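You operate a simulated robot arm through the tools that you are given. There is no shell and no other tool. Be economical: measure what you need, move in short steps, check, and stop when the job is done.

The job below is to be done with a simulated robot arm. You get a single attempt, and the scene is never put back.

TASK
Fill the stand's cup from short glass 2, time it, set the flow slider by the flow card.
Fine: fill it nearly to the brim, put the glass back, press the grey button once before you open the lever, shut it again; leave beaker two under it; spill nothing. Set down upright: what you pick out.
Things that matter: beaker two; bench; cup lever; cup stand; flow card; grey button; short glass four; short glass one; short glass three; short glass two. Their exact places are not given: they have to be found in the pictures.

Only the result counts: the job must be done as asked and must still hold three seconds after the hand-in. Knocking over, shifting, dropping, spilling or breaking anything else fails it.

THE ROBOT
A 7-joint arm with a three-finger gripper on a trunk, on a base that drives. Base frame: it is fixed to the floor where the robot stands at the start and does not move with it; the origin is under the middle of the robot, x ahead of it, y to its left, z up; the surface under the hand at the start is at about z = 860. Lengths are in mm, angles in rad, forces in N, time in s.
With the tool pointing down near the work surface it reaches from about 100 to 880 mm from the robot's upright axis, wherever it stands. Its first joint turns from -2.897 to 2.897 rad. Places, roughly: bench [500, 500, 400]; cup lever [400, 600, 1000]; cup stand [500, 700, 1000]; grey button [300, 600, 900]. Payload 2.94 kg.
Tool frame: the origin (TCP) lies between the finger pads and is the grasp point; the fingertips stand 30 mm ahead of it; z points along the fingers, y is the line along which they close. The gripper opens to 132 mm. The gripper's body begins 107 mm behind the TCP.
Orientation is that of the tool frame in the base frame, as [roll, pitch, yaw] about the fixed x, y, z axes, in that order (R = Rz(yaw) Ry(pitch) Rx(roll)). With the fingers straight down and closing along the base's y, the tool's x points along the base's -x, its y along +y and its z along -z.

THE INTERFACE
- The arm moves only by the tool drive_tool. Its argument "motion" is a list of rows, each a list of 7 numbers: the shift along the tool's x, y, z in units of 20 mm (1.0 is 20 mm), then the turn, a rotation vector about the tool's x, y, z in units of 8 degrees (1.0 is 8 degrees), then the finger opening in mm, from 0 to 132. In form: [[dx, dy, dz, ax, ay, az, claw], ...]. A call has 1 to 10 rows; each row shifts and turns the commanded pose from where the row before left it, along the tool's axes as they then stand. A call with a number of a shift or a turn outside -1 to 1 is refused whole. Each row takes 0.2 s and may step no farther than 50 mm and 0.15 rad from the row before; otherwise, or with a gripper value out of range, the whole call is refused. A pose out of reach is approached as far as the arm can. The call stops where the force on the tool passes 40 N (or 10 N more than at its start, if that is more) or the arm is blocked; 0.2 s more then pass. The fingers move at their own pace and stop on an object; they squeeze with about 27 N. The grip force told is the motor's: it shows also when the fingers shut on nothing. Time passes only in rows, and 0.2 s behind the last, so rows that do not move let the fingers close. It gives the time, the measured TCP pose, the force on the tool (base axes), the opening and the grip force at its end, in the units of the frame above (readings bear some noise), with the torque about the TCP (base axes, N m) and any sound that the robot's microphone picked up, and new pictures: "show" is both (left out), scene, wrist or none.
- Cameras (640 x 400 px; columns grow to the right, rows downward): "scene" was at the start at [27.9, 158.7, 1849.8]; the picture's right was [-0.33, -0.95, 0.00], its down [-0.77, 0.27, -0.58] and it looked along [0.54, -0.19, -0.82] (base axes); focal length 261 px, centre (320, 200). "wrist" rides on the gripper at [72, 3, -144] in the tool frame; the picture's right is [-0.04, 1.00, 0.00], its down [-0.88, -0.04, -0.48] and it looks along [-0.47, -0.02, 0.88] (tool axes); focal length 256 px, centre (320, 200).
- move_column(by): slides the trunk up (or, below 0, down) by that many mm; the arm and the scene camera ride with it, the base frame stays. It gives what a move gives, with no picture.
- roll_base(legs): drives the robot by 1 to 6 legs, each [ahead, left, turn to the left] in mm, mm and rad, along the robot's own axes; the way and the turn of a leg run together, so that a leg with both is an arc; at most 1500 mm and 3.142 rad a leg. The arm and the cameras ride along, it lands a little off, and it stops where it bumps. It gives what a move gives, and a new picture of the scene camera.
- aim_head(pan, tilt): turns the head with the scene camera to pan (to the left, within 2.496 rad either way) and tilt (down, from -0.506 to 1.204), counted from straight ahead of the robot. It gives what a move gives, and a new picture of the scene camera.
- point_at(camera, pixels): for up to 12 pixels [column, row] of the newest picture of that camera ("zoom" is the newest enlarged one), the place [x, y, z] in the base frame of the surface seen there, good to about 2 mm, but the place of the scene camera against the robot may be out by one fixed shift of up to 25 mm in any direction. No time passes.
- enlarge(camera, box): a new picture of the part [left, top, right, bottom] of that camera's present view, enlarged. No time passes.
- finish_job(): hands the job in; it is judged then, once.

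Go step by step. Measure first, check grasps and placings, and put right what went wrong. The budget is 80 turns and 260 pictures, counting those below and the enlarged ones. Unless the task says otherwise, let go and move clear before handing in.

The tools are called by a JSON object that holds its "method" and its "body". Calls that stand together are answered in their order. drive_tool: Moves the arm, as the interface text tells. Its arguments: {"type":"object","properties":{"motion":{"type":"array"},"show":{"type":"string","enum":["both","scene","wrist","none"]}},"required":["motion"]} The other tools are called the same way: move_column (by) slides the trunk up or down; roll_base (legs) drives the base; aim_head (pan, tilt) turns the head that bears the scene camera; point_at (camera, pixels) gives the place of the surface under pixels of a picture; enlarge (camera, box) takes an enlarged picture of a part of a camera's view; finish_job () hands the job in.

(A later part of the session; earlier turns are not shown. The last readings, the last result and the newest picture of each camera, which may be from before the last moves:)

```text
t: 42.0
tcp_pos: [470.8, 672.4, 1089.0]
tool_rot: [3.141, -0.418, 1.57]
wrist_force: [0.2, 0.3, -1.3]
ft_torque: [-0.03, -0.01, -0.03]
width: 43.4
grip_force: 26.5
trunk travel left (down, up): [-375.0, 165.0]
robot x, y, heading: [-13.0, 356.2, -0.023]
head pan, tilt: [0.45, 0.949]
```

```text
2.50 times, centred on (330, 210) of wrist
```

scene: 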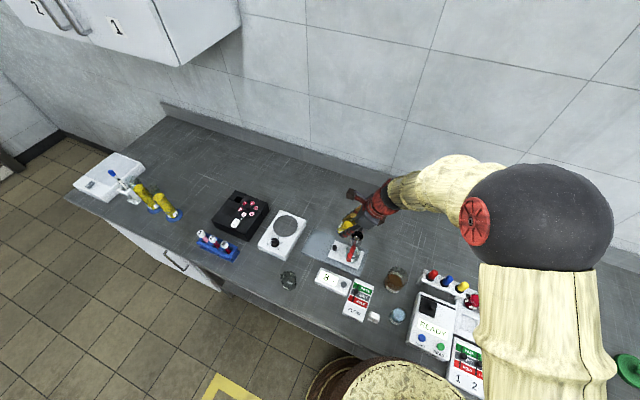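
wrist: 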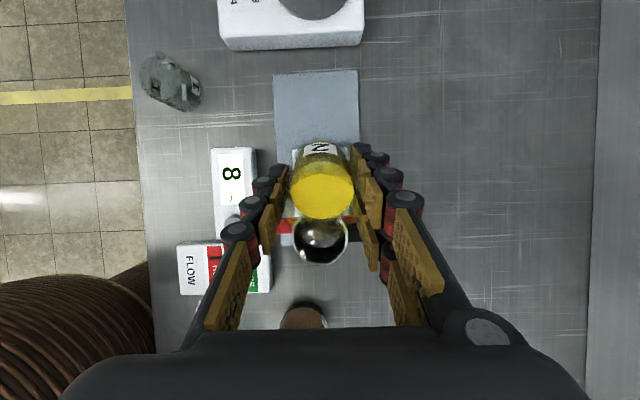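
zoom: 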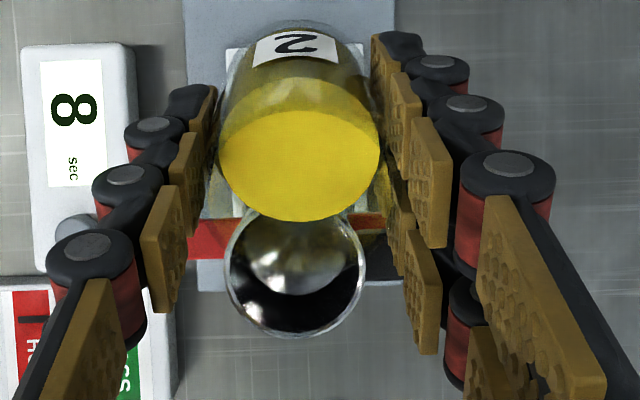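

The lip sits over the cup's upper third in the wrist view with cup interior visible. I'll tilt slowly to start the pour.

{"method": "drive_tool", "body": {"motion": [[0, 0, 0, 0, 0.4, 0, 30], [0, 0, 0.05, 0, 0.4, 0, 30], [0, 0, 0.05, 0, 0.4, 0, 30], [0, 0, 0, 0, 0, 0, 30], [0, 0, 0, 0, 0, 0, 30]], "show": "wrist"}}

{"method": "enlarge", "body": {"camera": "wrist", "box": [260, 130, 400, 290]}}

```text
t: 43.1
tcp_pos: [470.8, 674.3, 1085.8]
tool_rot: [-3.141, -0.587, 1.572]
wrist_force: [-0.6, -0.6, -0.7]
ft_torque: [-0.05, 0.02, 0.0]
width: 42.9
grip_force: 26.8
trunk travel left (down, up): [-375.0, 165.0]
robot x, y, heading: [-11.6, 357.6, -0.023]
head pan, tilt: [0.45, 0.949]
```

wrist: 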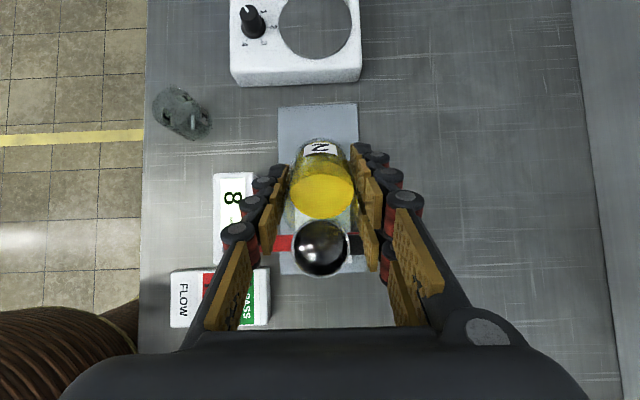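

```text
2.50 times, centred on (330, 210) of wrist
```

zoom: 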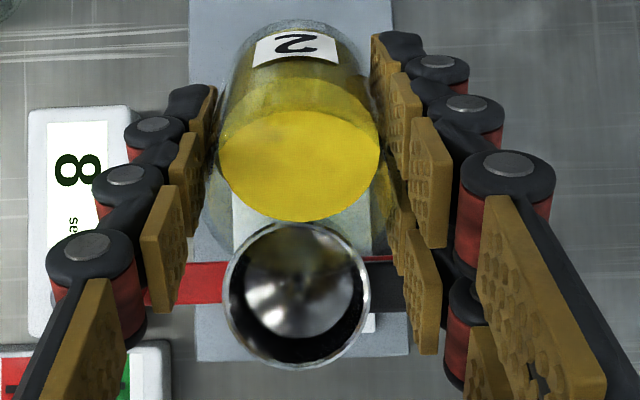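

θ≈34°, no flow yet. Tilt further in small steps.

{"method": "drive_tool", "body": {"motion": [[0, 0, 0.03, 0, 0.3, 0, 30], [0, 0, 0.03, 0, 0.3, 0, 30], [0, 0, 0, 0, 0, 0, 30], [0, 0, 0, 0, 0, 0, 30]], "show": "wrist"}}

{"method": "enlarge", "body": {"camera": "wrist", "box": [260, 130, 400, 290]}}

```text
t: 44.1
tcp_pos: [469.2, 675.5, 1085.8]
tool_rot: [-3.141, -0.67, 1.573]
wrist_force: [-0.3, 0.5, -0.6]
ft_torque: [-0.03, 0.0, 0.01]
width: 43.1
grip_force: 27.0
trunk travel left (down, up): [-375.0, 165.0]
robot x, y, heading: [-15.9, 357.3, -0.025]
head pan, tilt: [0.45, 0.949]
```

wrist: 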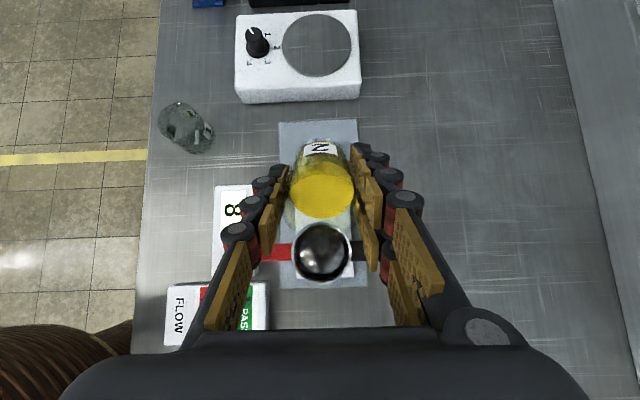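

```text
2.50 times, centred on (330, 210) of wrist
```

zoom: 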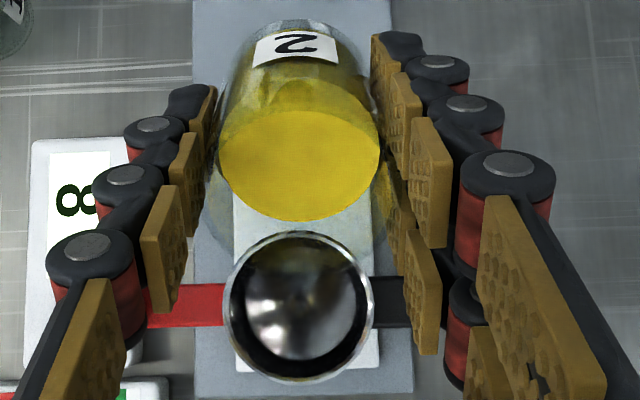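

{"method": "drive_tool", "body": {"motion": [[-0.15, 0, -0.05, 0, 0.3, 0, 30], [-0.05, 0, 0, 0, 0.3, 0, 30], [0, 0, 0, 0, 0, 0, 30], [0, 0, 0, 0, 0, 0, 30]], "show": "wrist"}}

{"method": "enlarge", "body": {"camera": "wrist", "box": [260, 130, 400, 290]}}

```text
t: 45.1
tcp_pos: [470.8, 671.1, 1084.9]
tool_rot: [-3.141, -0.755, 1.571]
wrist_force: [-1.0, -0.1, -1.0]
ft_torque: [-0.02, 0.01, 0.02]
width: 43.2
grip_force: 27.5
trunk travel left (down, up): [-375.0, 165.0]
robot x, y, heading: [-13.8, 354.2, -0.023]
head pan, tilt: [0.45, 0.949]
```

wrist: 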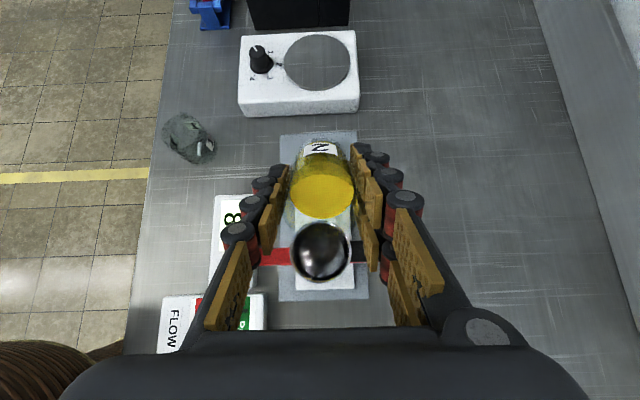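

```text
2.50 times, centred on (330, 210) of wrist
```

zoom: 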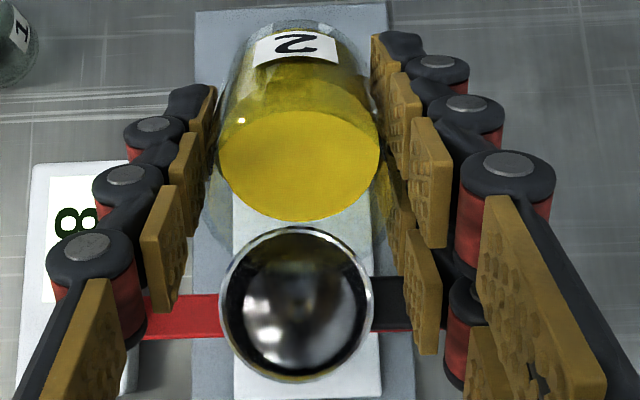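

{"method": "drive_tool", "body": {"motion": [[0, 0, 0, 0, 0.3, 0, 30], [0, 0, 0, 0, 0.3, 0, 30], [0, 0, 0, 0, 0, 0, 30], [0, 0, 0, 0, 0, 0, 30]], "show": "wrist"}}

{"method": "enlarge", "body": {"camera": "wrist", "box": [260, 130, 400, 290]}}

```text
t: 46.1
tcp_pos: [469.5, 672.0, 1083.8]
tool_rot: [3.141, -0.838, 1.571]
wrist_force: [-0.5, 0.7, -1.1]
ft_torque: [0.02, -0.01, 0.02]
width: 43.3
grip_force: 27.5
trunk travel left (down, up): [-375.0, 165.0]
robot x, y, heading: [-14.0, 355.3, -0.017]
head pan, tilt: [0.45, 0.949]
```

wrist: 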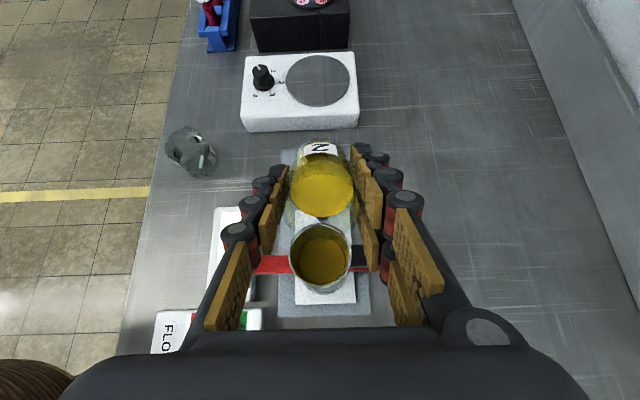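

```text
2.50 times, centred on (330, 210) of wrist
```

zoom: 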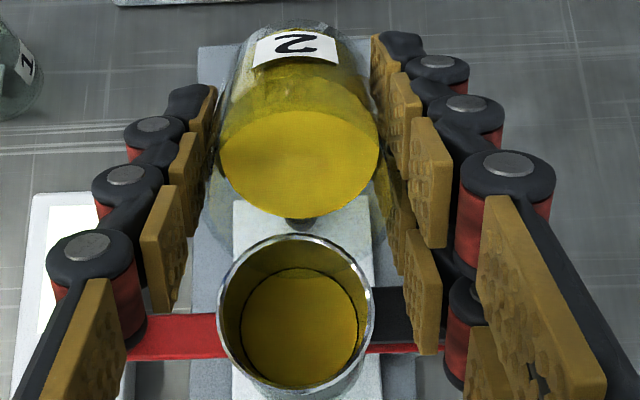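

Liquid is now in the cup at θ≈48°. I'll hold and measure the level.

{"method": "point_at", "body": {"camera": "zoom", "pixels": [[300, 330], [297, 360], [260, 330], [230, 310], [297, 393]]}}

{"method": "drive_tool", "body": {"motion": [[0, 0, 0, 0, 0, 0, 30], [0, 0, 0, 0, 0, 0, 30]], "show": "wrist"}}

{"method": "enlarge", "body": {"camera": "wrist", "box": [260, 130, 400, 290]}}

{"method": "point_at", "body": {"camera": "zoom", "pixels": [[300, 330], [297, 360], [260, 330], [230, 310], [297, 393]]}}

```text
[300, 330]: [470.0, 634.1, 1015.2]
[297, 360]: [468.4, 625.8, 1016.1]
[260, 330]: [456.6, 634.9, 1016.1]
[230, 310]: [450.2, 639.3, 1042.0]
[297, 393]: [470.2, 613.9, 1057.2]
```

```text
t: 46.8
tcp_pos: [470.5, 671.5, 1084.7]
tool_rot: [3.142, -0.837, 1.573]
wrist_force: [0.3, 0.4, -1.7]
ft_torque: [0.02, 0.01, 0.01]
width: 43.3
grip_force: 26.7
trunk travel left (down, up): [-375.0, 165.0]
robot x, y, heading: [-13.3, 355.8, -0.018]
head pan, tilt: [0.45, 0.949]
```

wrist: 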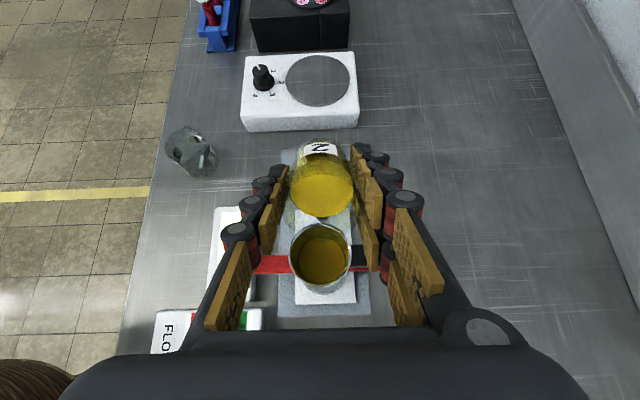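

```text
2.50 times, centred on (330, 210) of wrist
```

zoom: 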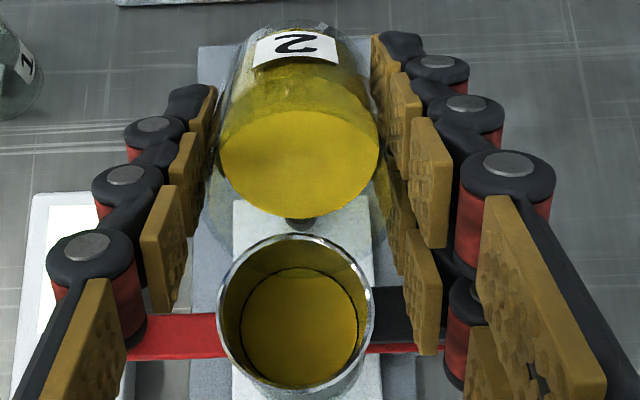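

```text
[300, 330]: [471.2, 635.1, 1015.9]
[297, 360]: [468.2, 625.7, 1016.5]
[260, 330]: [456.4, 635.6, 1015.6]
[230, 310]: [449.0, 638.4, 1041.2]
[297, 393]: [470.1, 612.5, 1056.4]
```

Level 1016 and steady; the amount follows tilt. I continue in steps.

{"method": "drive_tool", "body": {"motion": [[0, 0, 0, 0, 0.25, 0, 30], [0, 0, 0, 0, 0.25, 0, 30], [0, 0, 0, 0, 0, 0, 30], [0, 0, 0, 0, 0, 0, 30], [0, 0, 0, 0, 0, 0, 30]], "show": "wrist"}}

{"method": "enlarge", "body": {"camera": "wrist", "box": [260, 130, 400, 290]}}

{"method": "point_at", "body": {"camera": "zoom", "pixels": [[300, 330], [297, 350], [280, 330]]}}

```text
t: 48.0
tcp_pos: [470.3, 671.4, 1085.5]
tool_rot: [-3.141, -0.907, 1.57]
wrist_force: [-0.3, -0.3, -1.8]
ft_torque: [-0.04, -0.02, 0.01]
width: 43.0
grip_force: 27.4
trunk travel left (down, up): [-375.0, 165.0]
robot x, y, heading: [-17.5, 359.2, -0.021]
head pan, tilt: [0.45, 0.949]
```

wrist: 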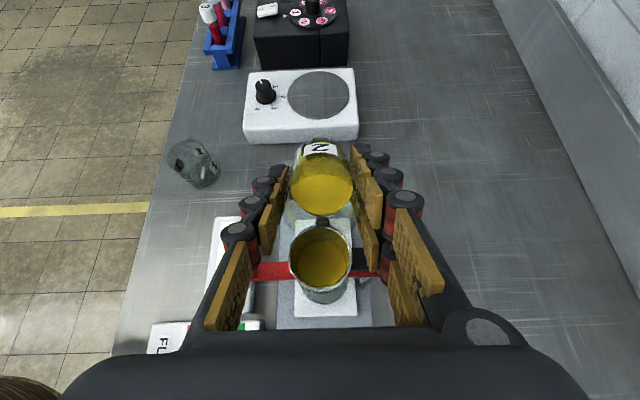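

```text
2.50 times, centred on (330, 210) of wrist
```

zoom: 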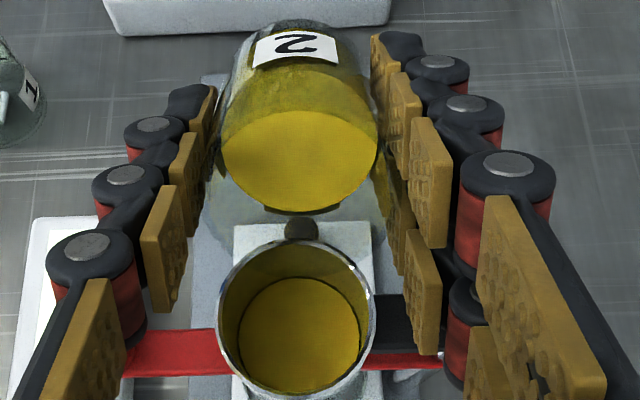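

```text
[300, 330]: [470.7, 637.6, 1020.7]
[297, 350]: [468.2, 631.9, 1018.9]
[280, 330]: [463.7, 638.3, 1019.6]
```

{"method": "drive_tool", "body": {"motion": [[0, 0, 0, 0, 0.25, 0, 30], [0, 0, 0, 0, 0.25, 0, 30], [0, 0, 0, 0, 0.25, 0, 30], [0, 0, 0, 0, 0.25, 0, 30], [0, 0, 0, 0, 0, 0, 30], [0, 0, 0, 0, 0, 0, 30], [0, 0, 0, 0, 0, 0, 30]], "show": "wrist"}}

{"method": "enlarge", "body": {"camera": "wrist", "box": [260, 130, 400, 290]}}

{"method": "point_at", "body": {"camera": "zoom", "pixels": [[300, 330], [297, 350], [280, 330], [297, 390]]}}

```text
t: 49.5
tcp_pos: [471.6, 672.1, 1084.5]
tool_rot: [3.141, -1.047, 1.571]
wrist_force: [0.5, 0.2, -0.8]
ft_torque: [-0.04, 0.0, 0.01]
width: 43.1
grip_force: 26.6
trunk travel left (down, up): [-375.0, 165.0]
robot x, y, heading: [-12.3, 355.2, -0.024]
head pan, tilt: [0.45, 0.949]
```

wrist: 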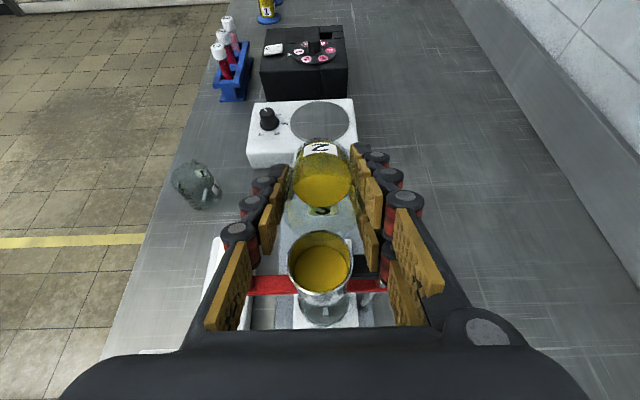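

```text
2.50 times, centred on (330, 210) of wrist
```

zoom: 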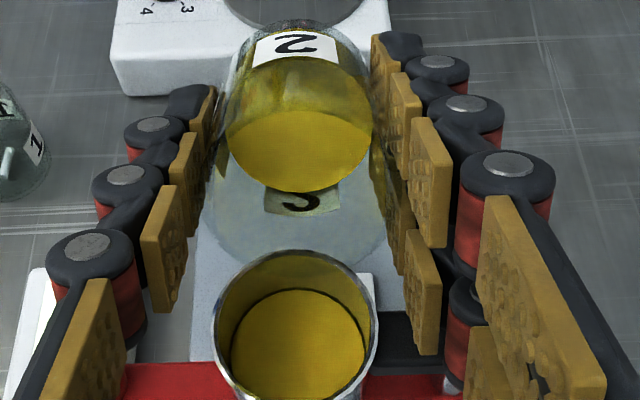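

```text
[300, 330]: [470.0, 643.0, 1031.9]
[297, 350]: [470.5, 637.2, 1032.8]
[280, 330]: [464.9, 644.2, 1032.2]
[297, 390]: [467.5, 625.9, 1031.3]
```

{"method": "drive_tool", "body": {"motion": [[-0.05, 0, -0.1, 0, 0.2, 0, 30], [-0.05, 0, -0.1, 0, 0.2, 0, 30], [0, 0, 0, 0, 0.2, 0, 30], [0, 0, 0, 0, 0, 0, 30], [0, 0, 0, 0, 0, 0, 30], [0, 0, 0, 0, 0, 0, 30]], "show": "wrist"}}

{"method": "enlarge", "body": {"camera": "wrist", "box": [260, 140, 400, 300]}}

{"method": "point_at", "body": {"camera": "zoom", "pixels": [[300, 330], [297, 350], [280, 330], [297, 370]]}}

```text
t: 51.0
tcp_pos: [470.4, 667.6, 1084.3]
tool_rot: [-3.139, -1.131, 1.571]
wrist_force: [0.3, 0.5, -0.7]
ft_torque: [-0.02, 0.0, 0.04]
width: 43.2
grip_force: 26.8
trunk travel left (down, up): [-375.0, 165.0]
robot x, y, heading: [-14.9, 359.1, -0.02]
head pan, tilt: [0.45, 0.949]
```

wrist: 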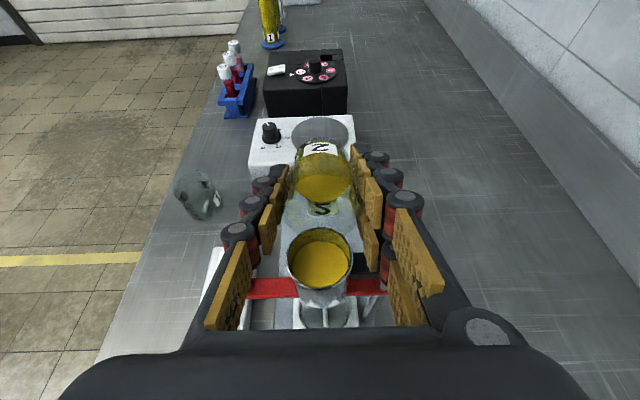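

```text
2.50 times, centred on (330, 220) of wrist
```

zoom: 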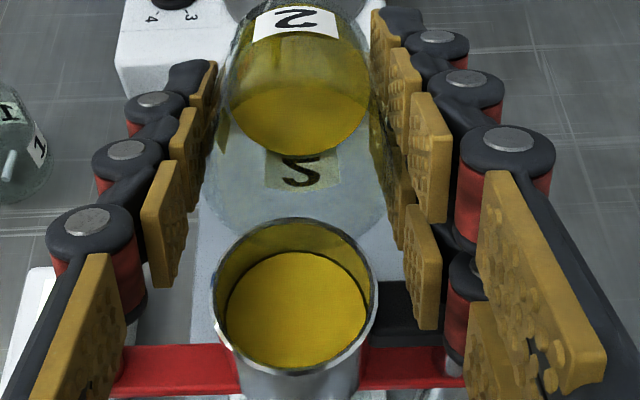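

```text
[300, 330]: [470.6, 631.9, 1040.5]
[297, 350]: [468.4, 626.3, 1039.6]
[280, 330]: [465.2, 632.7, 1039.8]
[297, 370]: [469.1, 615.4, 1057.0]
```

Level 1040, rim ≈1056. Another +4°.

{"method": "drive_tool", "body": {"motion": [[0, 0, 0, 0, 0.25, 0, 30], [0, 0, 0, 0, 0.25, 0, 30], [0, 0, 0, 0, 0, 0, 30], [0, 0, 0, 0, 0, 0, 30], [0, 0, 0, 0, 0, 0, 30]], "show": "wrist"}}

{"method": "enlarge", "body": {"camera": "wrist", "box": [260, 140, 400, 300]}}

{"method": "point_at", "body": {"camera": "zoom", "pixels": [[300, 310], [297, 330], [280, 310], [320, 310], [297, 370]]}}

```text
t: 52.1
tcp_pos: [470.3, 666.4, 1083.3]
tool_rot: [-3.14, -1.2, 1.571]
wrist_force: [0.2, -0.1, -1.1]
ft_torque: [0.0, -0.02, 0.0]
width: 42.9
grip_force: 27.1
trunk travel left (down, up): [-375.0, 165.0]
robot x, y, heading: [-14.9, 353.9, -0.022]
head pan, tilt: [0.45, 0.949]
```

wrist: 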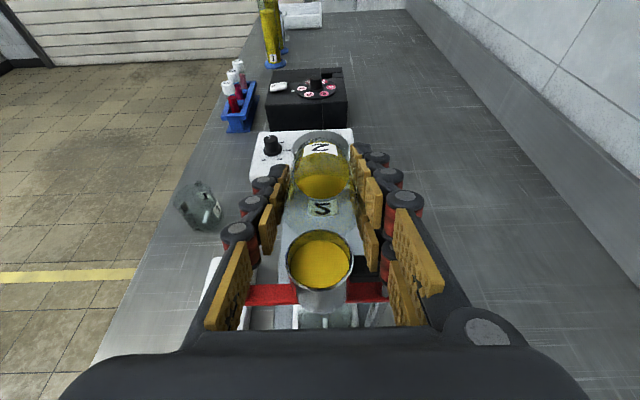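

```text
2.50 times, centred on (330, 220) of wrist
```

zoom: 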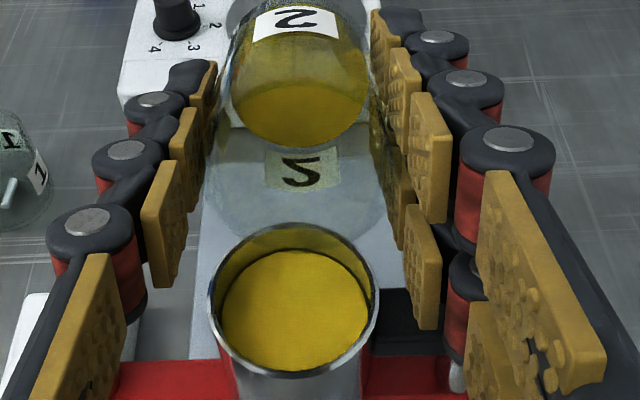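

```text
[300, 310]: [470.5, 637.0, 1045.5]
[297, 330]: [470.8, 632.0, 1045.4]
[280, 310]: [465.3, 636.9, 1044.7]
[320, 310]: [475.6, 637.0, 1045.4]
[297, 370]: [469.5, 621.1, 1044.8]
```

{"method": "drive_tool", "body": {"motion": [[0, 0, 0, 0, 0.2, 0, 30], [0, 0, 0, 0, 0.2, 0, 30], [0, 0, 0, 0, 0, 0, 30], [0, 0, 0, 0, 0, 0, 30], [0, 0, 0, 0, 0, 0, 30]], "show": "wrist"}}

{"method": "enlarge", "body": {"camera": "wrist", "box": [260, 140, 400, 300]}}

{"method": "point_at", "body": {"camera": "zoom", "pixels": [[300, 310], [297, 330], [280, 310], [320, 310], [297, 370], [297, 380]]}}

```text
t: 53.4
tcp_pos: [470.3, 666.7, 1084.8]
tool_rot: [-3.142, -1.257, 1.57]
wrist_force: [-0.3, 0.5, -1.3]
ft_torque: [-0.02, 0.02, 0.01]
width: 43.1
grip_force: 27.3
trunk travel left (down, up): [-375.0, 165.0]
robot x, y, heading: [-11.0, 359.2, -0.023]
head pan, tilt: [0.45, 0.949]
```

wrist: 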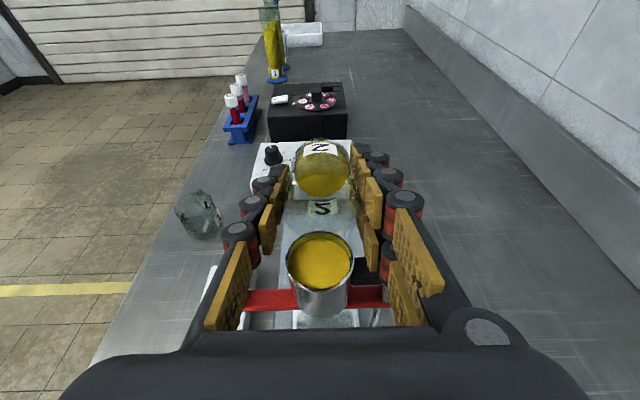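

```text
2.50 times, centred on (330, 220) of wrist
```

zoom: 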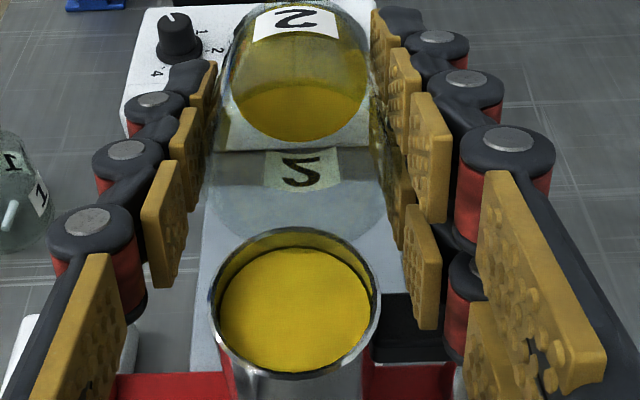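

```text
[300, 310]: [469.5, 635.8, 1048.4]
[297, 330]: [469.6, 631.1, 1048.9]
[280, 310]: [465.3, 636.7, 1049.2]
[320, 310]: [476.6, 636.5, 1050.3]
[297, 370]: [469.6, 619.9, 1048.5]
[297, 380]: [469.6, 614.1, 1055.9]
```

Level 1049; slightly more: +2.4°.

{"method": "drive_tool", "body": {"motion": [[0, 0, 0, 0, 0.15, 0, 30], [0, 0, 0, 0, 0.15, 0, 30], [0, 0, 0, 0, 0, 0, 30], [0, 0, 0, 0, 0, 0, 30], [0, 0, 0, 0, 0, 0, 30]], "show": "wrist"}}

{"method": "enlarge", "body": {"camera": "wrist", "box": [260, 140, 400, 300]}}

{"method": "point_at", "body": {"camera": "zoom", "pixels": [[300, 310], [297, 330], [280, 310], [320, 310], [297, 350], [297, 380], [290, 300], [310, 330]]}}

```text
t: 54.5
tcp_pos: [470.5, 666.6, 1084.9]
tool_rot: [-3.141, -1.297, 1.571]
wrist_force: [-0.7, 0.1, 0.3]
ft_torque: [-0.03, 0.0, -0.01]
width: 43.2
grip_force: 27.2
trunk travel left (down, up): [-375.0, 165.0]
robot x, y, heading: [-9.4, 356.8, -0.024]
head pan, tilt: [0.45, 0.949]
```

wrist: 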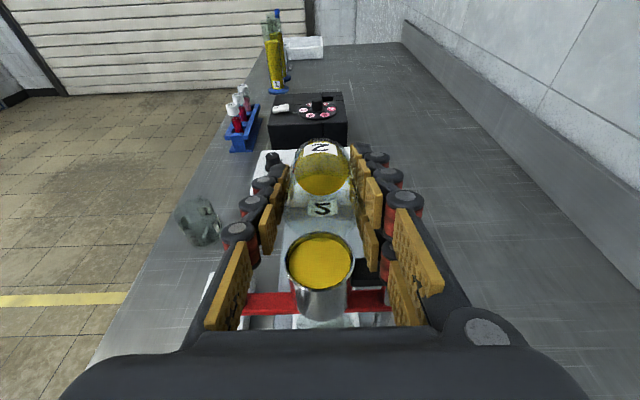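

```text
2.50 times, centred on (330, 220) of wrist
```

zoom: 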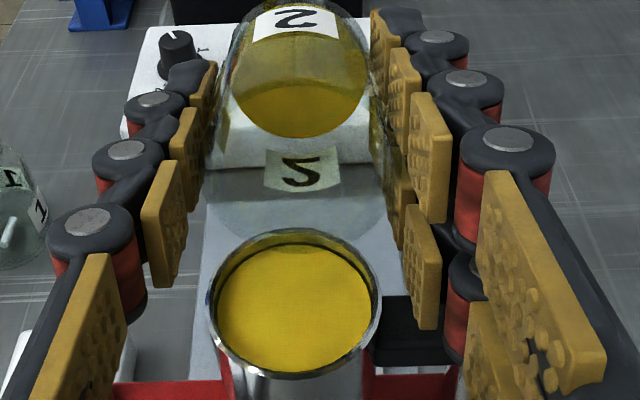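

```text
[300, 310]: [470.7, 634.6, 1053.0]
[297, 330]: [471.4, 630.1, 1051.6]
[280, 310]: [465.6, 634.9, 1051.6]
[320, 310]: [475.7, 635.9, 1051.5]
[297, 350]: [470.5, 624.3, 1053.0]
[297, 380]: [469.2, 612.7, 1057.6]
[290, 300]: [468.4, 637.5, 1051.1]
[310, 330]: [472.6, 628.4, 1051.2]
```

The cup is filled to ≈4 mm below the rim (1052 vs 1056). I'll tilt the glass back upright while rising.

{"method": "drive_tool", "body": {"motion": [[0.48, 0, -0.14, 0, -0.93, 0, 30], [0.45, 0, -0.2, 0, -0.93, 0, 30], [0.42, 0, -0.27, 0, -0.93, 0, 30], [0.37, 0, -0.33, 0, -0.93, 0, 30], [0.3, 0, -0.4, 0, -0.93, 0, 30], [0.25, 0, -0.43, 0, -0.93, 0, 30], [0.18, 0, -0.47, 0, -0.93, 0, 30], [0.12, 0, -0.48, 0, -0.93, 0, 30], [0.05, 0, -0.5, 0, -0.93, 0, 30], [0, 0, -0.5, 0, -0.92, 0, 30]]}}

{"method": "enlarge", "body": {"camera": "scene", "box": [300, 170, 420, 290]}}

```text
t: 56.8
tcp_pos: [470.7, 657.2, 1183.8]
tool_rot: [3.141, 0.003, 1.572]
wrist_force: [-0.7, -0.1, -0.8]
ft_torque: [0.02, 0.0, -0.01]
width: 43.0
grip_force: 27.2
trunk travel left (down, up): [-375.0, 165.0]
robot x, y, heading: [-13.1, 355.1, -0.024]
head pan, tilt: [0.45, 0.949]
```

scene: 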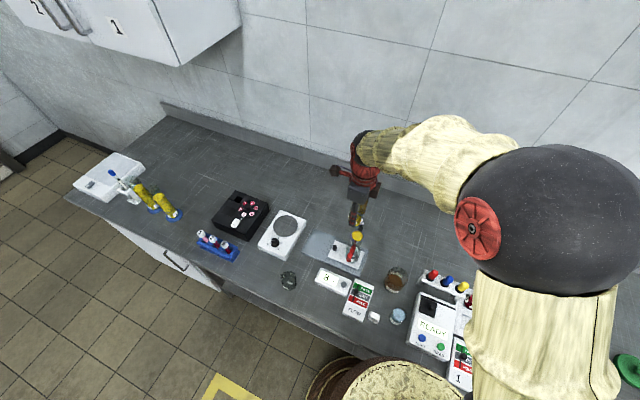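
wrist: 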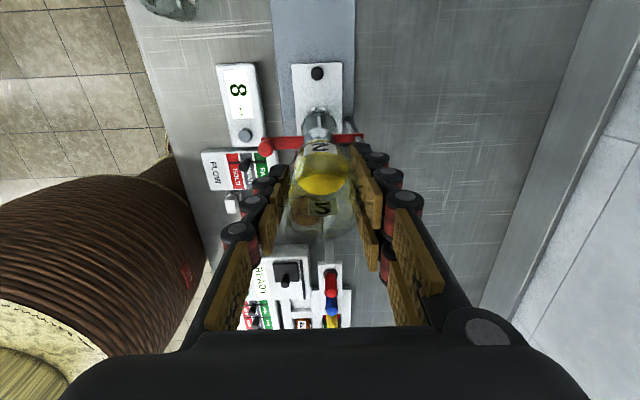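

```text
3.33 times, centred on (360, 230) of scene
```

zoom: 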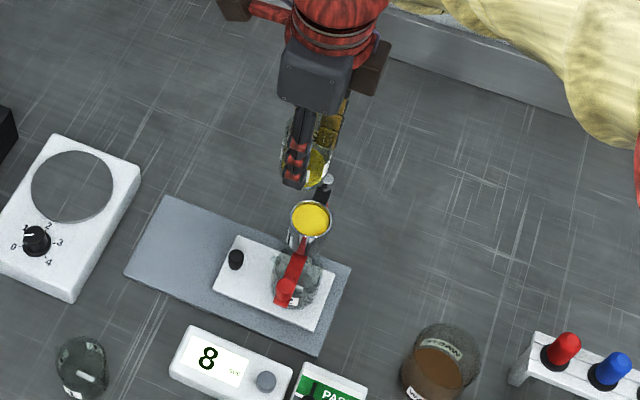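

Upright, cup full, nothing spilled. Now carry the glass back toward the rack.

{"method": "drive_tool", "body": {"motion": [[-0.4, -0.1, 0, 0, 0, 0, 30], [-0.8, -0.3, 0, 0, 0, 0, 30], [-1, -0.4, 0, 0, 0, 0, 30], [-1, -0.4, 0, 0, 0, 0, 30], [-1, -0.5, 0, 0, 0, 0, 30], [-1, -0.5, 0, 0, 0, 0, 30], [-1, -0.5, 0, 0, 0, 0, 30], [-1, -0.5, 0, 0, 0, 0, 30], [-1, -0.3, 0, 0, 0, 0, 30], [-1, 0, 0, 0, 0, 0, 30]], "show": "none"}}

{"method": "drive_tool", "body": {"motion": [[-1, 0, 0, 0, 0, 0, 30], [-1, 0, 0, 0, 0, 0, 30], [-1, 0, 0, 0, 0, 0, 30], [-1, 0, 0, 0, 0, 0, 30], [-1, 0, 0, 0, 0, 0, 30], [-1, 0, 0, 0, 0, 0, 30], [-1, 0, 0, 0, 0, 0, 30], [-1, 0, 0, 0, 0, 0, 30], [-0.6, 0, 0, 0, 0, 0, 30], [-0.2, 0, 0, 0, 0, 0, 30]], "show": "none"}}

{"method": "drive_tool", "body": {"motion": [[0, 0, 0, 0, 0, -0.5, 30], [0, 0, 0, 0, 0, -1, 30], [0, 0, 0, 0, 0, -1, 30], [0, 0, 0, 0, 0, -1, 30], [0, 0, 0, 0, 0, -1, 30], [0, 0, 0, 0, 0, -1, 30], [0, 0, 0, 0, 0, -1, 30], [0, 0, 0, 0, 0, -1, 30], [0, 0, 0, 0, 0, -1, 30], [0, 0, 0, 0, 0, -1, 30]], "show": "none"}}

{"method": "drive_tool", "body": {"motion": [[0, 0, 0, 0, 0, -1, 30], [0, 0, 0, 0, 0, -0.75, 30], [0, 0, 0, 0, 0, 0, 30]], "show": "wrist"}}

```text
t: 59.0
tcp_pos: [399.4, 474.1, 1183.5]
tool_rot: [3.141, 0.0, 1.572]
wrist_force: [0.5, 0.3, -0.5]
ft_torque: [0.02, -0.02, -0.01]
width: 43.2
grip_force: 26.8
trunk travel left (down, up): [-375.0, 165.0]
robot x, y, heading: [-13.3, 355.7, -0.021]
head pan, tilt: [0.45, 0.949]
```

```text
t: 61.1
tcp_pos: [401.3, 297.4, 1184.0]
tool_rot: [3.141, -0.001, 1.571]
wrist_force: [-0.1, 0.5, 0.0]
ft_torque: [-0.01, 0.02, 0.02]
width: 42.9
grip_force: 27.1
trunk travel left (down, up): [-375.0, 165.0]
robot x, y, heading: [-14.5, 360.2, -0.024]
head pan, tilt: [0.45, 0.949]
```

```text
t: 63.4
tcp_pos: [400.4, 297.9, 1183.9]
tool_rot: [3.14, 0.0, 2.9]
wrist_force: [-0.5, 1.0, -0.7]
ft_torque: [0.01, 0.01, -0.01]
width: 42.6
grip_force: 26.9
trunk travel left (down, up): [-375.0, 165.0]
robot x, y, heading: [-14.7, 356.3, -0.024]
head pan, tilt: [0.45, 0.949]
```

```text
t: 64.2
tcp_pos: [400.0, 297.0, 1183.4]
tool_rot: [3.141, 0.001, -3.14]
wrist_force: [0.5, 0.6, -0.5]
ft_torque: [0.0, -0.02, 0.03]
width: 43.3
grip_force: 27.0
trunk travel left (down, up): [-375.0, 165.0]
robot x, y, heading: [-10.4, 353.3, -0.026]
head pan, tilt: [0.45, 0.949]
```

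wrist: 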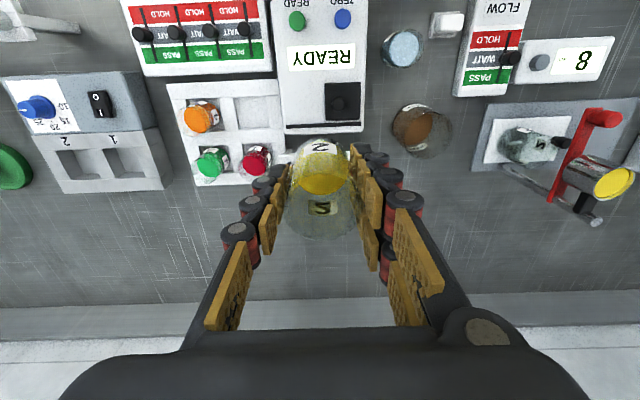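

{"method": "drive_tool", "body": {"motion": [[0, -0.5, 0, 0, 0, 0, 30], [0, -1, 0, 0, 0, 0, 30], [0, -1, 0, 0, 0, 0, 30], [0, -1, 0, 0, 0, 0, 30], [0, -1, 0, 0, 0, 0, 30], [0, -1, 0, 0, 0, 0, 30], [0, -0.33, 0, 0, 0, 0, 30], [0, 0, 0.5, 0, 0, 0, 30], [0, 0, 1, 0, 0, 0, 30], [0, 0, 1, 0, 0, 0, 30]], "show": "none"}}

{"method": "drive_tool", "body": {"motion": [[0, 0, 1, 0, 0, 0, 30], [0, 0, 1, 0, 0, 0, 30], [0, 0, 1, 0, 0, 0, 30], [0, 0, 1, 0, 0, 0, 30], [0, 0, 1, 0, 0, 0, 30], [0, 0, 1, 0, 0, 0, 30], [0, 0, 1, 0, 0, 0, 30], [0, 0, 0.5, 0, 0, 0, 30], [0, 0, 0, 0, 0, 0, 30]], "show": "wrist"}}

```text
t: 66.3
tcp_pos: [401.4, 181.0, 1134.4]
tool_rot: [3.14, 0.0, -3.139]
wrist_force: [0.3, 0.2, -1.4]
ft_torque: [-0.02, -0.02, -0.04]
width: 42.6
grip_force: 27.3
trunk travel left (down, up): [-375.0, 165.0]
robot x, y, heading: [-13.6, 355.6, -0.025]
head pan, tilt: [0.45, 0.949]
```

```text
t: 68.3
tcp_pos: [401.1, 180.1, 982.0]
tool_rot: [3.141, -0.001, -3.14]
wrist_force: [-0.5, 0.3, 0.0]
ft_torque: [-0.03, -0.02, 0.0]
width: 42.9
grip_force: 26.6
trunk travel left (down, up): [-375.0, 165.0]
robot x, y, heading: [-14.3, 355.4, -0.027]
head pan, tilt: [0.45, 0.949]
```

wrist: 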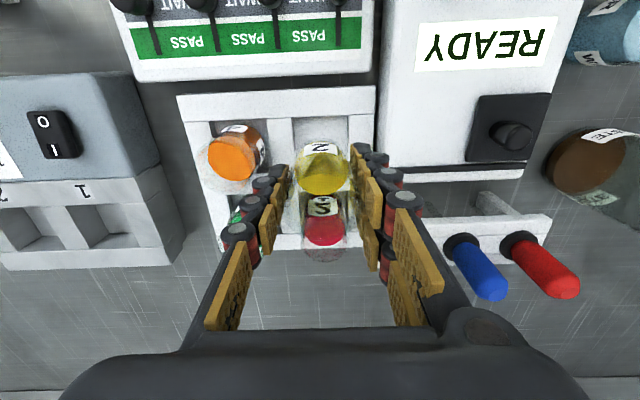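

Aligned over the empty cell at (320,135). Lower to z≈916 gently.

{"method": "drive_tool", "body": {"motion": [[0, 0, 0.8, 0, 0, 0, 30], [0, 0, 0.8, 0, 0, 0, 30], [0, 0, 0.8, 0, 0, 0, 30], [0, 0, 0.5, 0, 0, 0, 30], [0, 0, 0.3, 0, 0, 0, 30], [0, 0, 0.1, 0, 0, 0, 30], [0, 0, 0, 0, 0, 0, 30]], "show": "wrist"}}

```text
t: 70.0
tcp_pos: [400.3, 180.4, 918.2]
tool_rot: [3.14, -0.001, -3.138]
wrist_force: [0.4, 0.4, -0.6]
ft_torque: [0.0, 0.0, -0.01]
width: 43.0
grip_force: 27.0
trunk travel left (down, up): [-375.0, 165.0]
robot x, y, heading: [-12.6, 357.4, -0.021]
head pan, tilt: [0.45, 0.949]
```

wrist: 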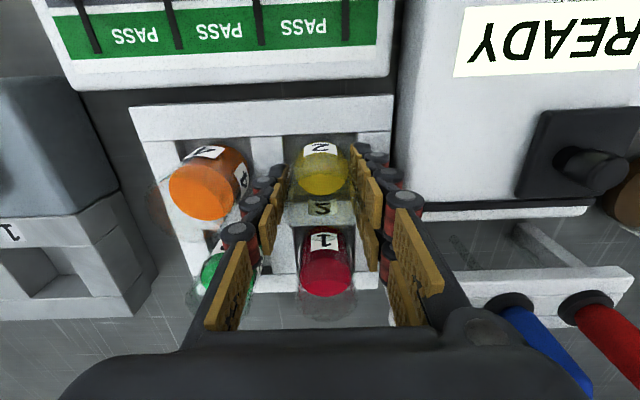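

{"method": "drive_tool", "body": {"motion": [[0, 0, 0.07, 0, 0, 0, 30], [0, 0, 0.06, 0, 0, 0, 30], [0, 0, 0, 0, 0, 0, 30]], "show": "none"}}

{"method": "drive_tool", "body": {"motion": [[0, 0, 0, 0, 0, 0, 60], [0, 0, 0, 0, 0, 0, 70], [0, 0, 0, 0, 0, 0, 70], [0, 0, -0.5, 0, 0, 0, 70], [0, 0, -1, 0, 0, 0, 70], [0, 0, -1, 0, 0, 0, 70], [0, 0, -1, 0, 0, 0, 70], [0, 0, -1, 0, 0, 0, 70], [0, 0, -1, 0, 0, 0, 70], [0, 0, -1, 0, 0, 0, 70]], "show": "wrist"}}

```text
t: 70.8
tcp_pos: [400.9, 180.7, 915.5]
tool_rot: [-3.141, 0.002, -3.14]
wrist_force: [-3.4, 1.6, 26.1]
ft_torque: [0.15, 0.18, 0.01]
width: 43.0
grip_force: 27.0
trunk travel left (down, up): [-375.0, 165.0]
robot x, y, heading: [-12.4, 357.2, -0.025]
head pan, tilt: [0.45, 0.949]
```

```text
t: 73.0
tcp_pos: [401.8, 180.1, 1044.0]
tool_rot: [3.141, -0.002, -3.139]
wrist_force: [-0.4, 0.1, 0.2]
ft_torque: [-0.01, 0.0, -0.01]
width: 70.1
grip_force: 0.0
trunk travel left (down, up): [-375.0, 165.0]
robot x, y, heading: [-15.8, 354.9, -0.024]
head pan, tilt: [0.45, 0.949]
```

wrist: 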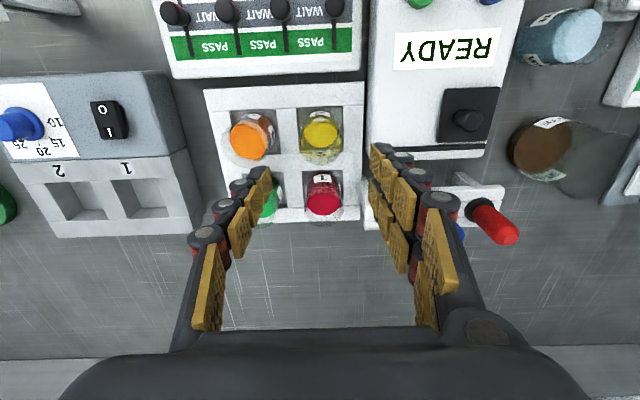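

Glass 2 is back in its cell, upright. Now to view the lever and the button closely.

{"method": "drive_tool", "body": {"motion": [[0.6, 1, -0.6, 0, 0, 0, 0], [0.6, 1, -0.6, 0, 0, 0, 0], [0.6, 1, -0.6, 0, 0, 0, 0], [0.6, 1, -0.6, 0, 0, 0, 0], [0.6, 1, -0.6, 0, 0, 0, 0], [0.6, 1, -0.6, 0, 0, 0, 0], [0.6, 1, -0.6, 0, 0, 0, 0], [0.6, 1, -0.6, 0, 0, 0, 0], [0.6, 1, -0.2, 0, 0, 0, 0], [0.6, 1, 0, 0, 0, 0, 0]], "show": "none"}}

{"method": "drive_tool", "body": {"motion": [[0, 1, 0, 0, 0, 0, 0], [0, 1, 0, 0, 0, 0, 0], [0, 1, 0, 0, 0, 0, 0], [0, 1, 0, 0, 0, 0, 0], [0, 1, 0, 0, 0, 0, 0], [0, 1, 0, 0, 0, 0, 0], [0, 1, 0, 0, 0, 0, 0], [0, 1, 0, 0, 0, 0, 0], [0, 1, 0, 0, 0, 0, 0], [0, 1, 0, 0, 0, 0, 0]], "show": "wrist"}}

{"method": "enlarge", "body": {"camera": "wrist", "box": [250, 60, 480, 290]}}

```text
t: 75.2
tcp_pos: [279.7, 379.9, 1145.8]
tool_rot: [3.141, 0.0, -3.14]
wrist_force: [0.8, -0.5, 0.3]
ft_torque: [0.03, 0.0, -0.04]
width: 0.0
grip_force: 27.0
trunk travel left (down, up): [-375.0, 165.0]
robot x, y, heading: [-13.0, 355.7, -0.025]
head pan, tilt: [0.45, 0.949]
```

```text
t: 77.3
tcp_pos: [281.6, 581.4, 1142.9]
tool_rot: [3.141, 0.001, 3.141]
wrist_force: [0.5, 1.0, -0.5]
ft_torque: [-0.01, -0.01, 0.01]
width: 0.2
grip_force: 27.4
trunk travel left (down, up): [-375.0, 165.0]
robot x, y, heading: [-13.0, 356.0, -0.02]
head pan, tilt: [0.45, 0.949]
```

wrist: 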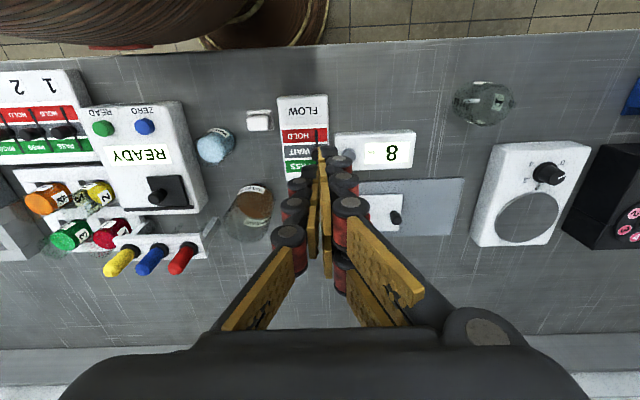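

```text
1.74 times, centred on (365, 175) of wrist
```

zoom: 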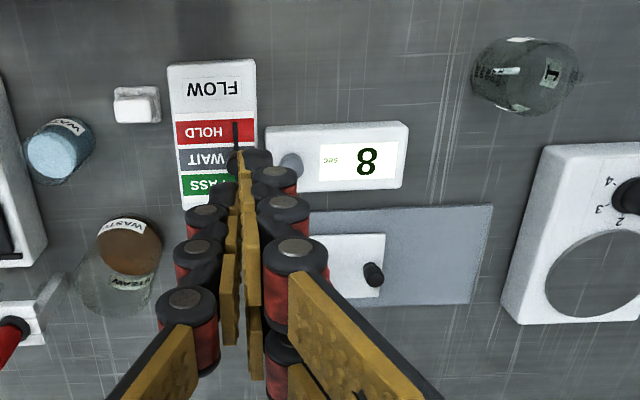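

{"method": "enlarge", "body": {"camera": "scene", "box": [320, 225, 380, 285]}}

{"method": "drive_tool", "body": {"motion": [[0, -0.5, 0, 0, 0, 0, 0], [0, -1, 0, 0, 0, 0, 0], [0, -1, 0, 0, 0, 0, 0], [0, -1, 0, 0, 0, 0, 0]]}}

{"method": "enlarge", "body": {"camera": "wrist", "box": [320, 110, 560, 290]}}

{"method": "enlarge", "body": {"camera": "scene", "box": [310, 210, 400, 300]}}

```text
6.67 times, centred on (350, 255) of scene
```

zoom: 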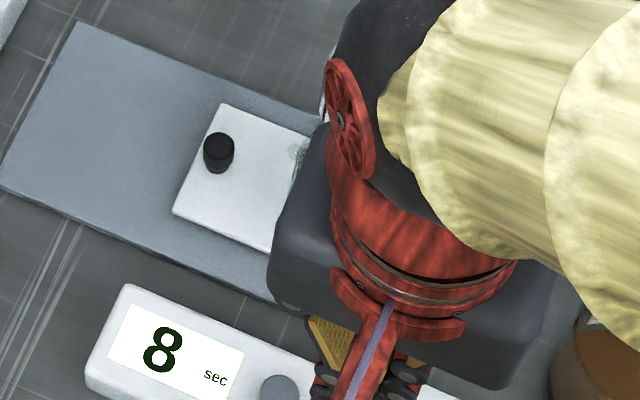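

```text
t: 78.3
tcp_pos: [280.7, 509.6, 1143.6]
tool_rot: [3.14, 0.001, -3.14]
wrist_force: [-0.7, -0.7, 0.1]
ft_torque: [0.02, -0.01, -0.01]
width: 0.0
grip_force: 27.4
trunk travel left (down, up): [-375.0, 165.0]
robot x, y, heading: [-13.0, 355.9, -0.025]
head pan, tilt: [0.45, 0.949]
```

scene: 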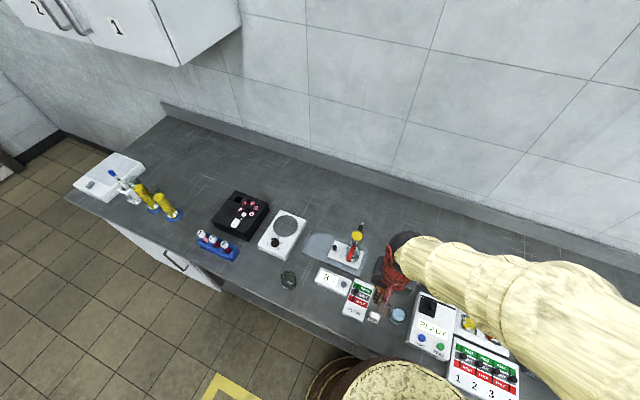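
wrist: 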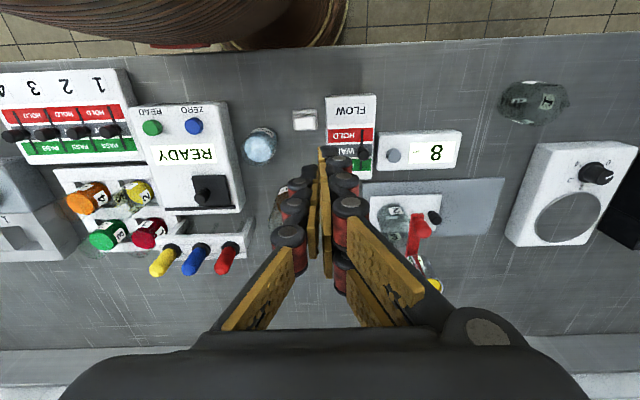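

```text
2.22 times, centred on (440, 200) of wrist
```

zoom: 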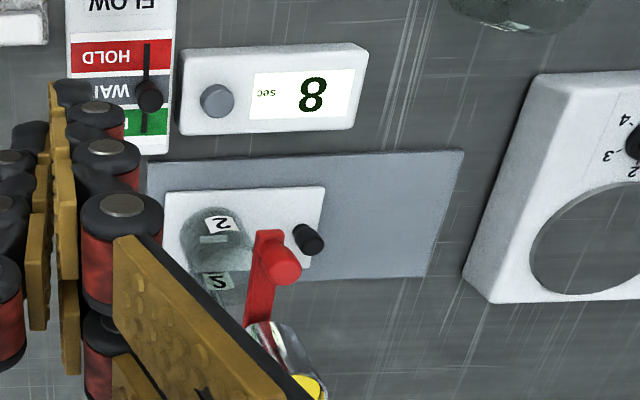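

```text
4.44 times, centred on (355, 255) of scene
```

zoom: 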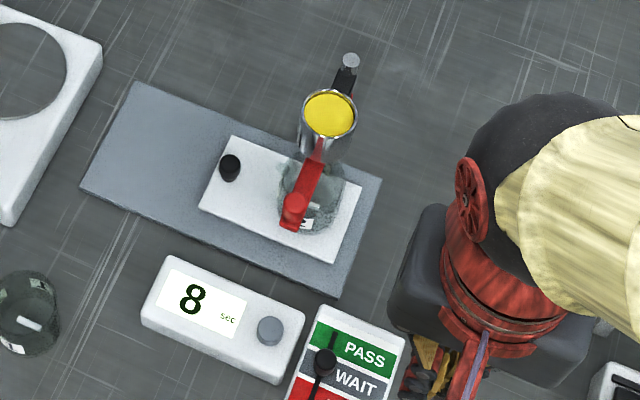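

{"method": "point_at", "body": {"camera": "zoom", "pixels": [[229, 160], [229, 180], [215, 190], [293, 205], [318, 170], [328, 115], [347, 75], [353, 60], [268, 328], [305, 225]]}}

{"method": "point_at", "body": {"camera": "wrist", "pixels": [[393, 155], [363, 153], [419, 230], [411, 218], [434, 217], [435, 150]]}}

```text
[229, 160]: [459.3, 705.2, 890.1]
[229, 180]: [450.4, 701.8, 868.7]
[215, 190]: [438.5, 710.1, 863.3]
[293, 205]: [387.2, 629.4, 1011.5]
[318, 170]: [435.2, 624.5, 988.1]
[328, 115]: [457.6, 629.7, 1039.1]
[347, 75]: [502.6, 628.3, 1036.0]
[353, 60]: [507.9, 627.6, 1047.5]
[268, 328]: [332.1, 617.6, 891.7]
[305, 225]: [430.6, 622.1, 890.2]
```

```text
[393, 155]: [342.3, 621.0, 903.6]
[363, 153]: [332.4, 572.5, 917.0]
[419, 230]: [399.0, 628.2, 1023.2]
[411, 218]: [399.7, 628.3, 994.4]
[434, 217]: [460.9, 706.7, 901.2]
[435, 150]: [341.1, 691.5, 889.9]
```

Everything is measured: button (342,622,904), lever knob (400,632,top 1023). I'll go above the button with closed fingers.

{"method": "drive_tool", "body": {"motion": [[-0.51, 0.94, 0, 0, 0, 0, 0], [-0.51, 0.94, 0, 0, 0, 0, 0], [-0.51, 0.94, 0, 0, 0, 0, 0], [-0.51, 0.94, 0, 0, 0, 0, 0], [-0.51, 0.94, 0, 0, 0, 0, 0], [-0.51, 0.94, 0, 0, 0, 0, 0], [0, 0, 1, 0, 0, 0, 0], [0, 0, 1, 0, 0, 0, 0], [0, 0, 1, 0, 0, 0, 0], [0, 0, 1, 0, 0, 0, 0]], "show": "none"}}

{"method": "drive_tool", "body": {"motion": [[0, 0, 1, 0, 0, 0, 0], [0, 0, 1, 0, 0, 0, 0], [0, 0, 1, 0, 0, 0, 0], [0, 0, 1, 0, 0, 0, 0], [0, 0, 1, 0, 0, 0, 0], [0, 0, 0, 0, 0, 0, 0]]}}

{"method": "enlarge", "body": {"camera": "scene", "box": [310, 210, 400, 300]}}

{"method": "enlarge", "body": {"camera": "wrist", "box": [240, 120, 400, 240]}}

```text
t: 80.5
tcp_pos: [344.6, 622.3, 1064.3]
tool_rot: [3.139, 0.001, -3.138]
wrist_force: [0.9, 0.3, 0.2]
ft_torque: [0.02, 0.01, 0.03]
width: 0.1
grip_force: 27.4
trunk travel left (down, up): [-375.0, 165.0]
robot x, y, heading: [-9.6, 357.8, -0.026]
head pan, tilt: [0.45, 0.949]
```

```text
t: 82.0
tcp_pos: [342.1, 623.0, 966.1]
tool_rot: [3.141, 0.0, -3.138]
wrist_force: [0.4, 0.2, 0.5]
ft_torque: [0.0, -0.02, 0.0]
width: 0.1
grip_force: 26.8
trunk travel left (down, up): [-375.0, 165.0]
robot x, y, heading: [-11.9, 357.6, -0.021]
head pan, tilt: [0.45, 0.949]
```

scene: 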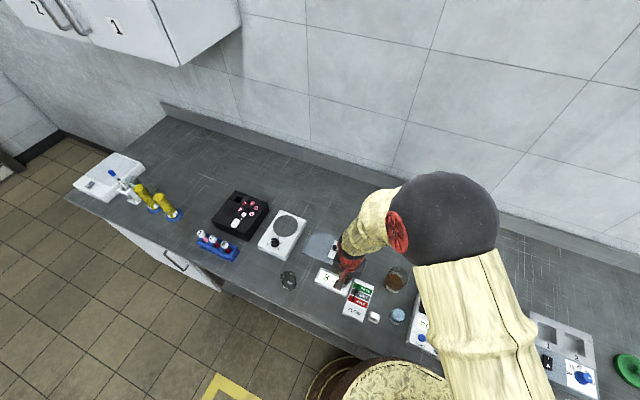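
wrist: 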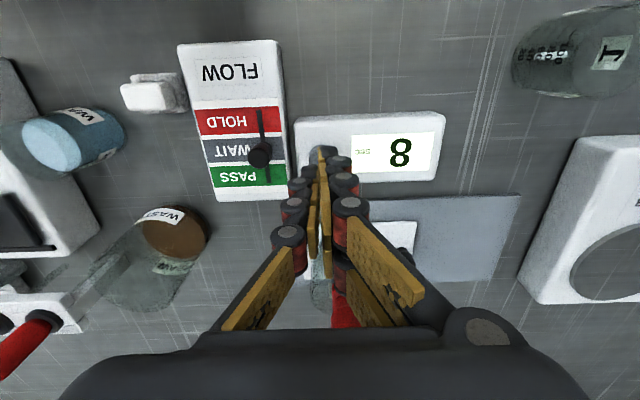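

```text
4.44 times, centred on (355, 255) of scene
```

zoom: 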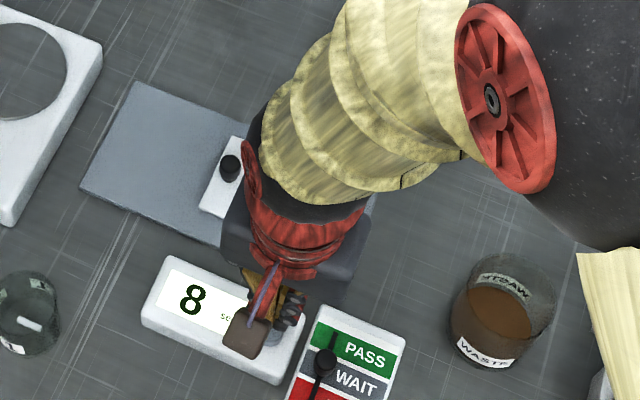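

```text
3.33 times, centred on (320, 180) of wrist
```

zoom: 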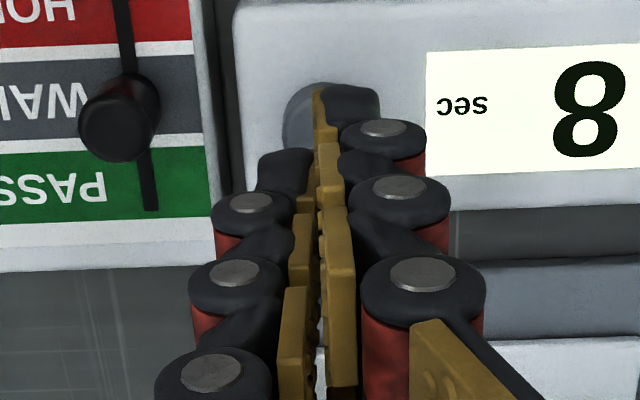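

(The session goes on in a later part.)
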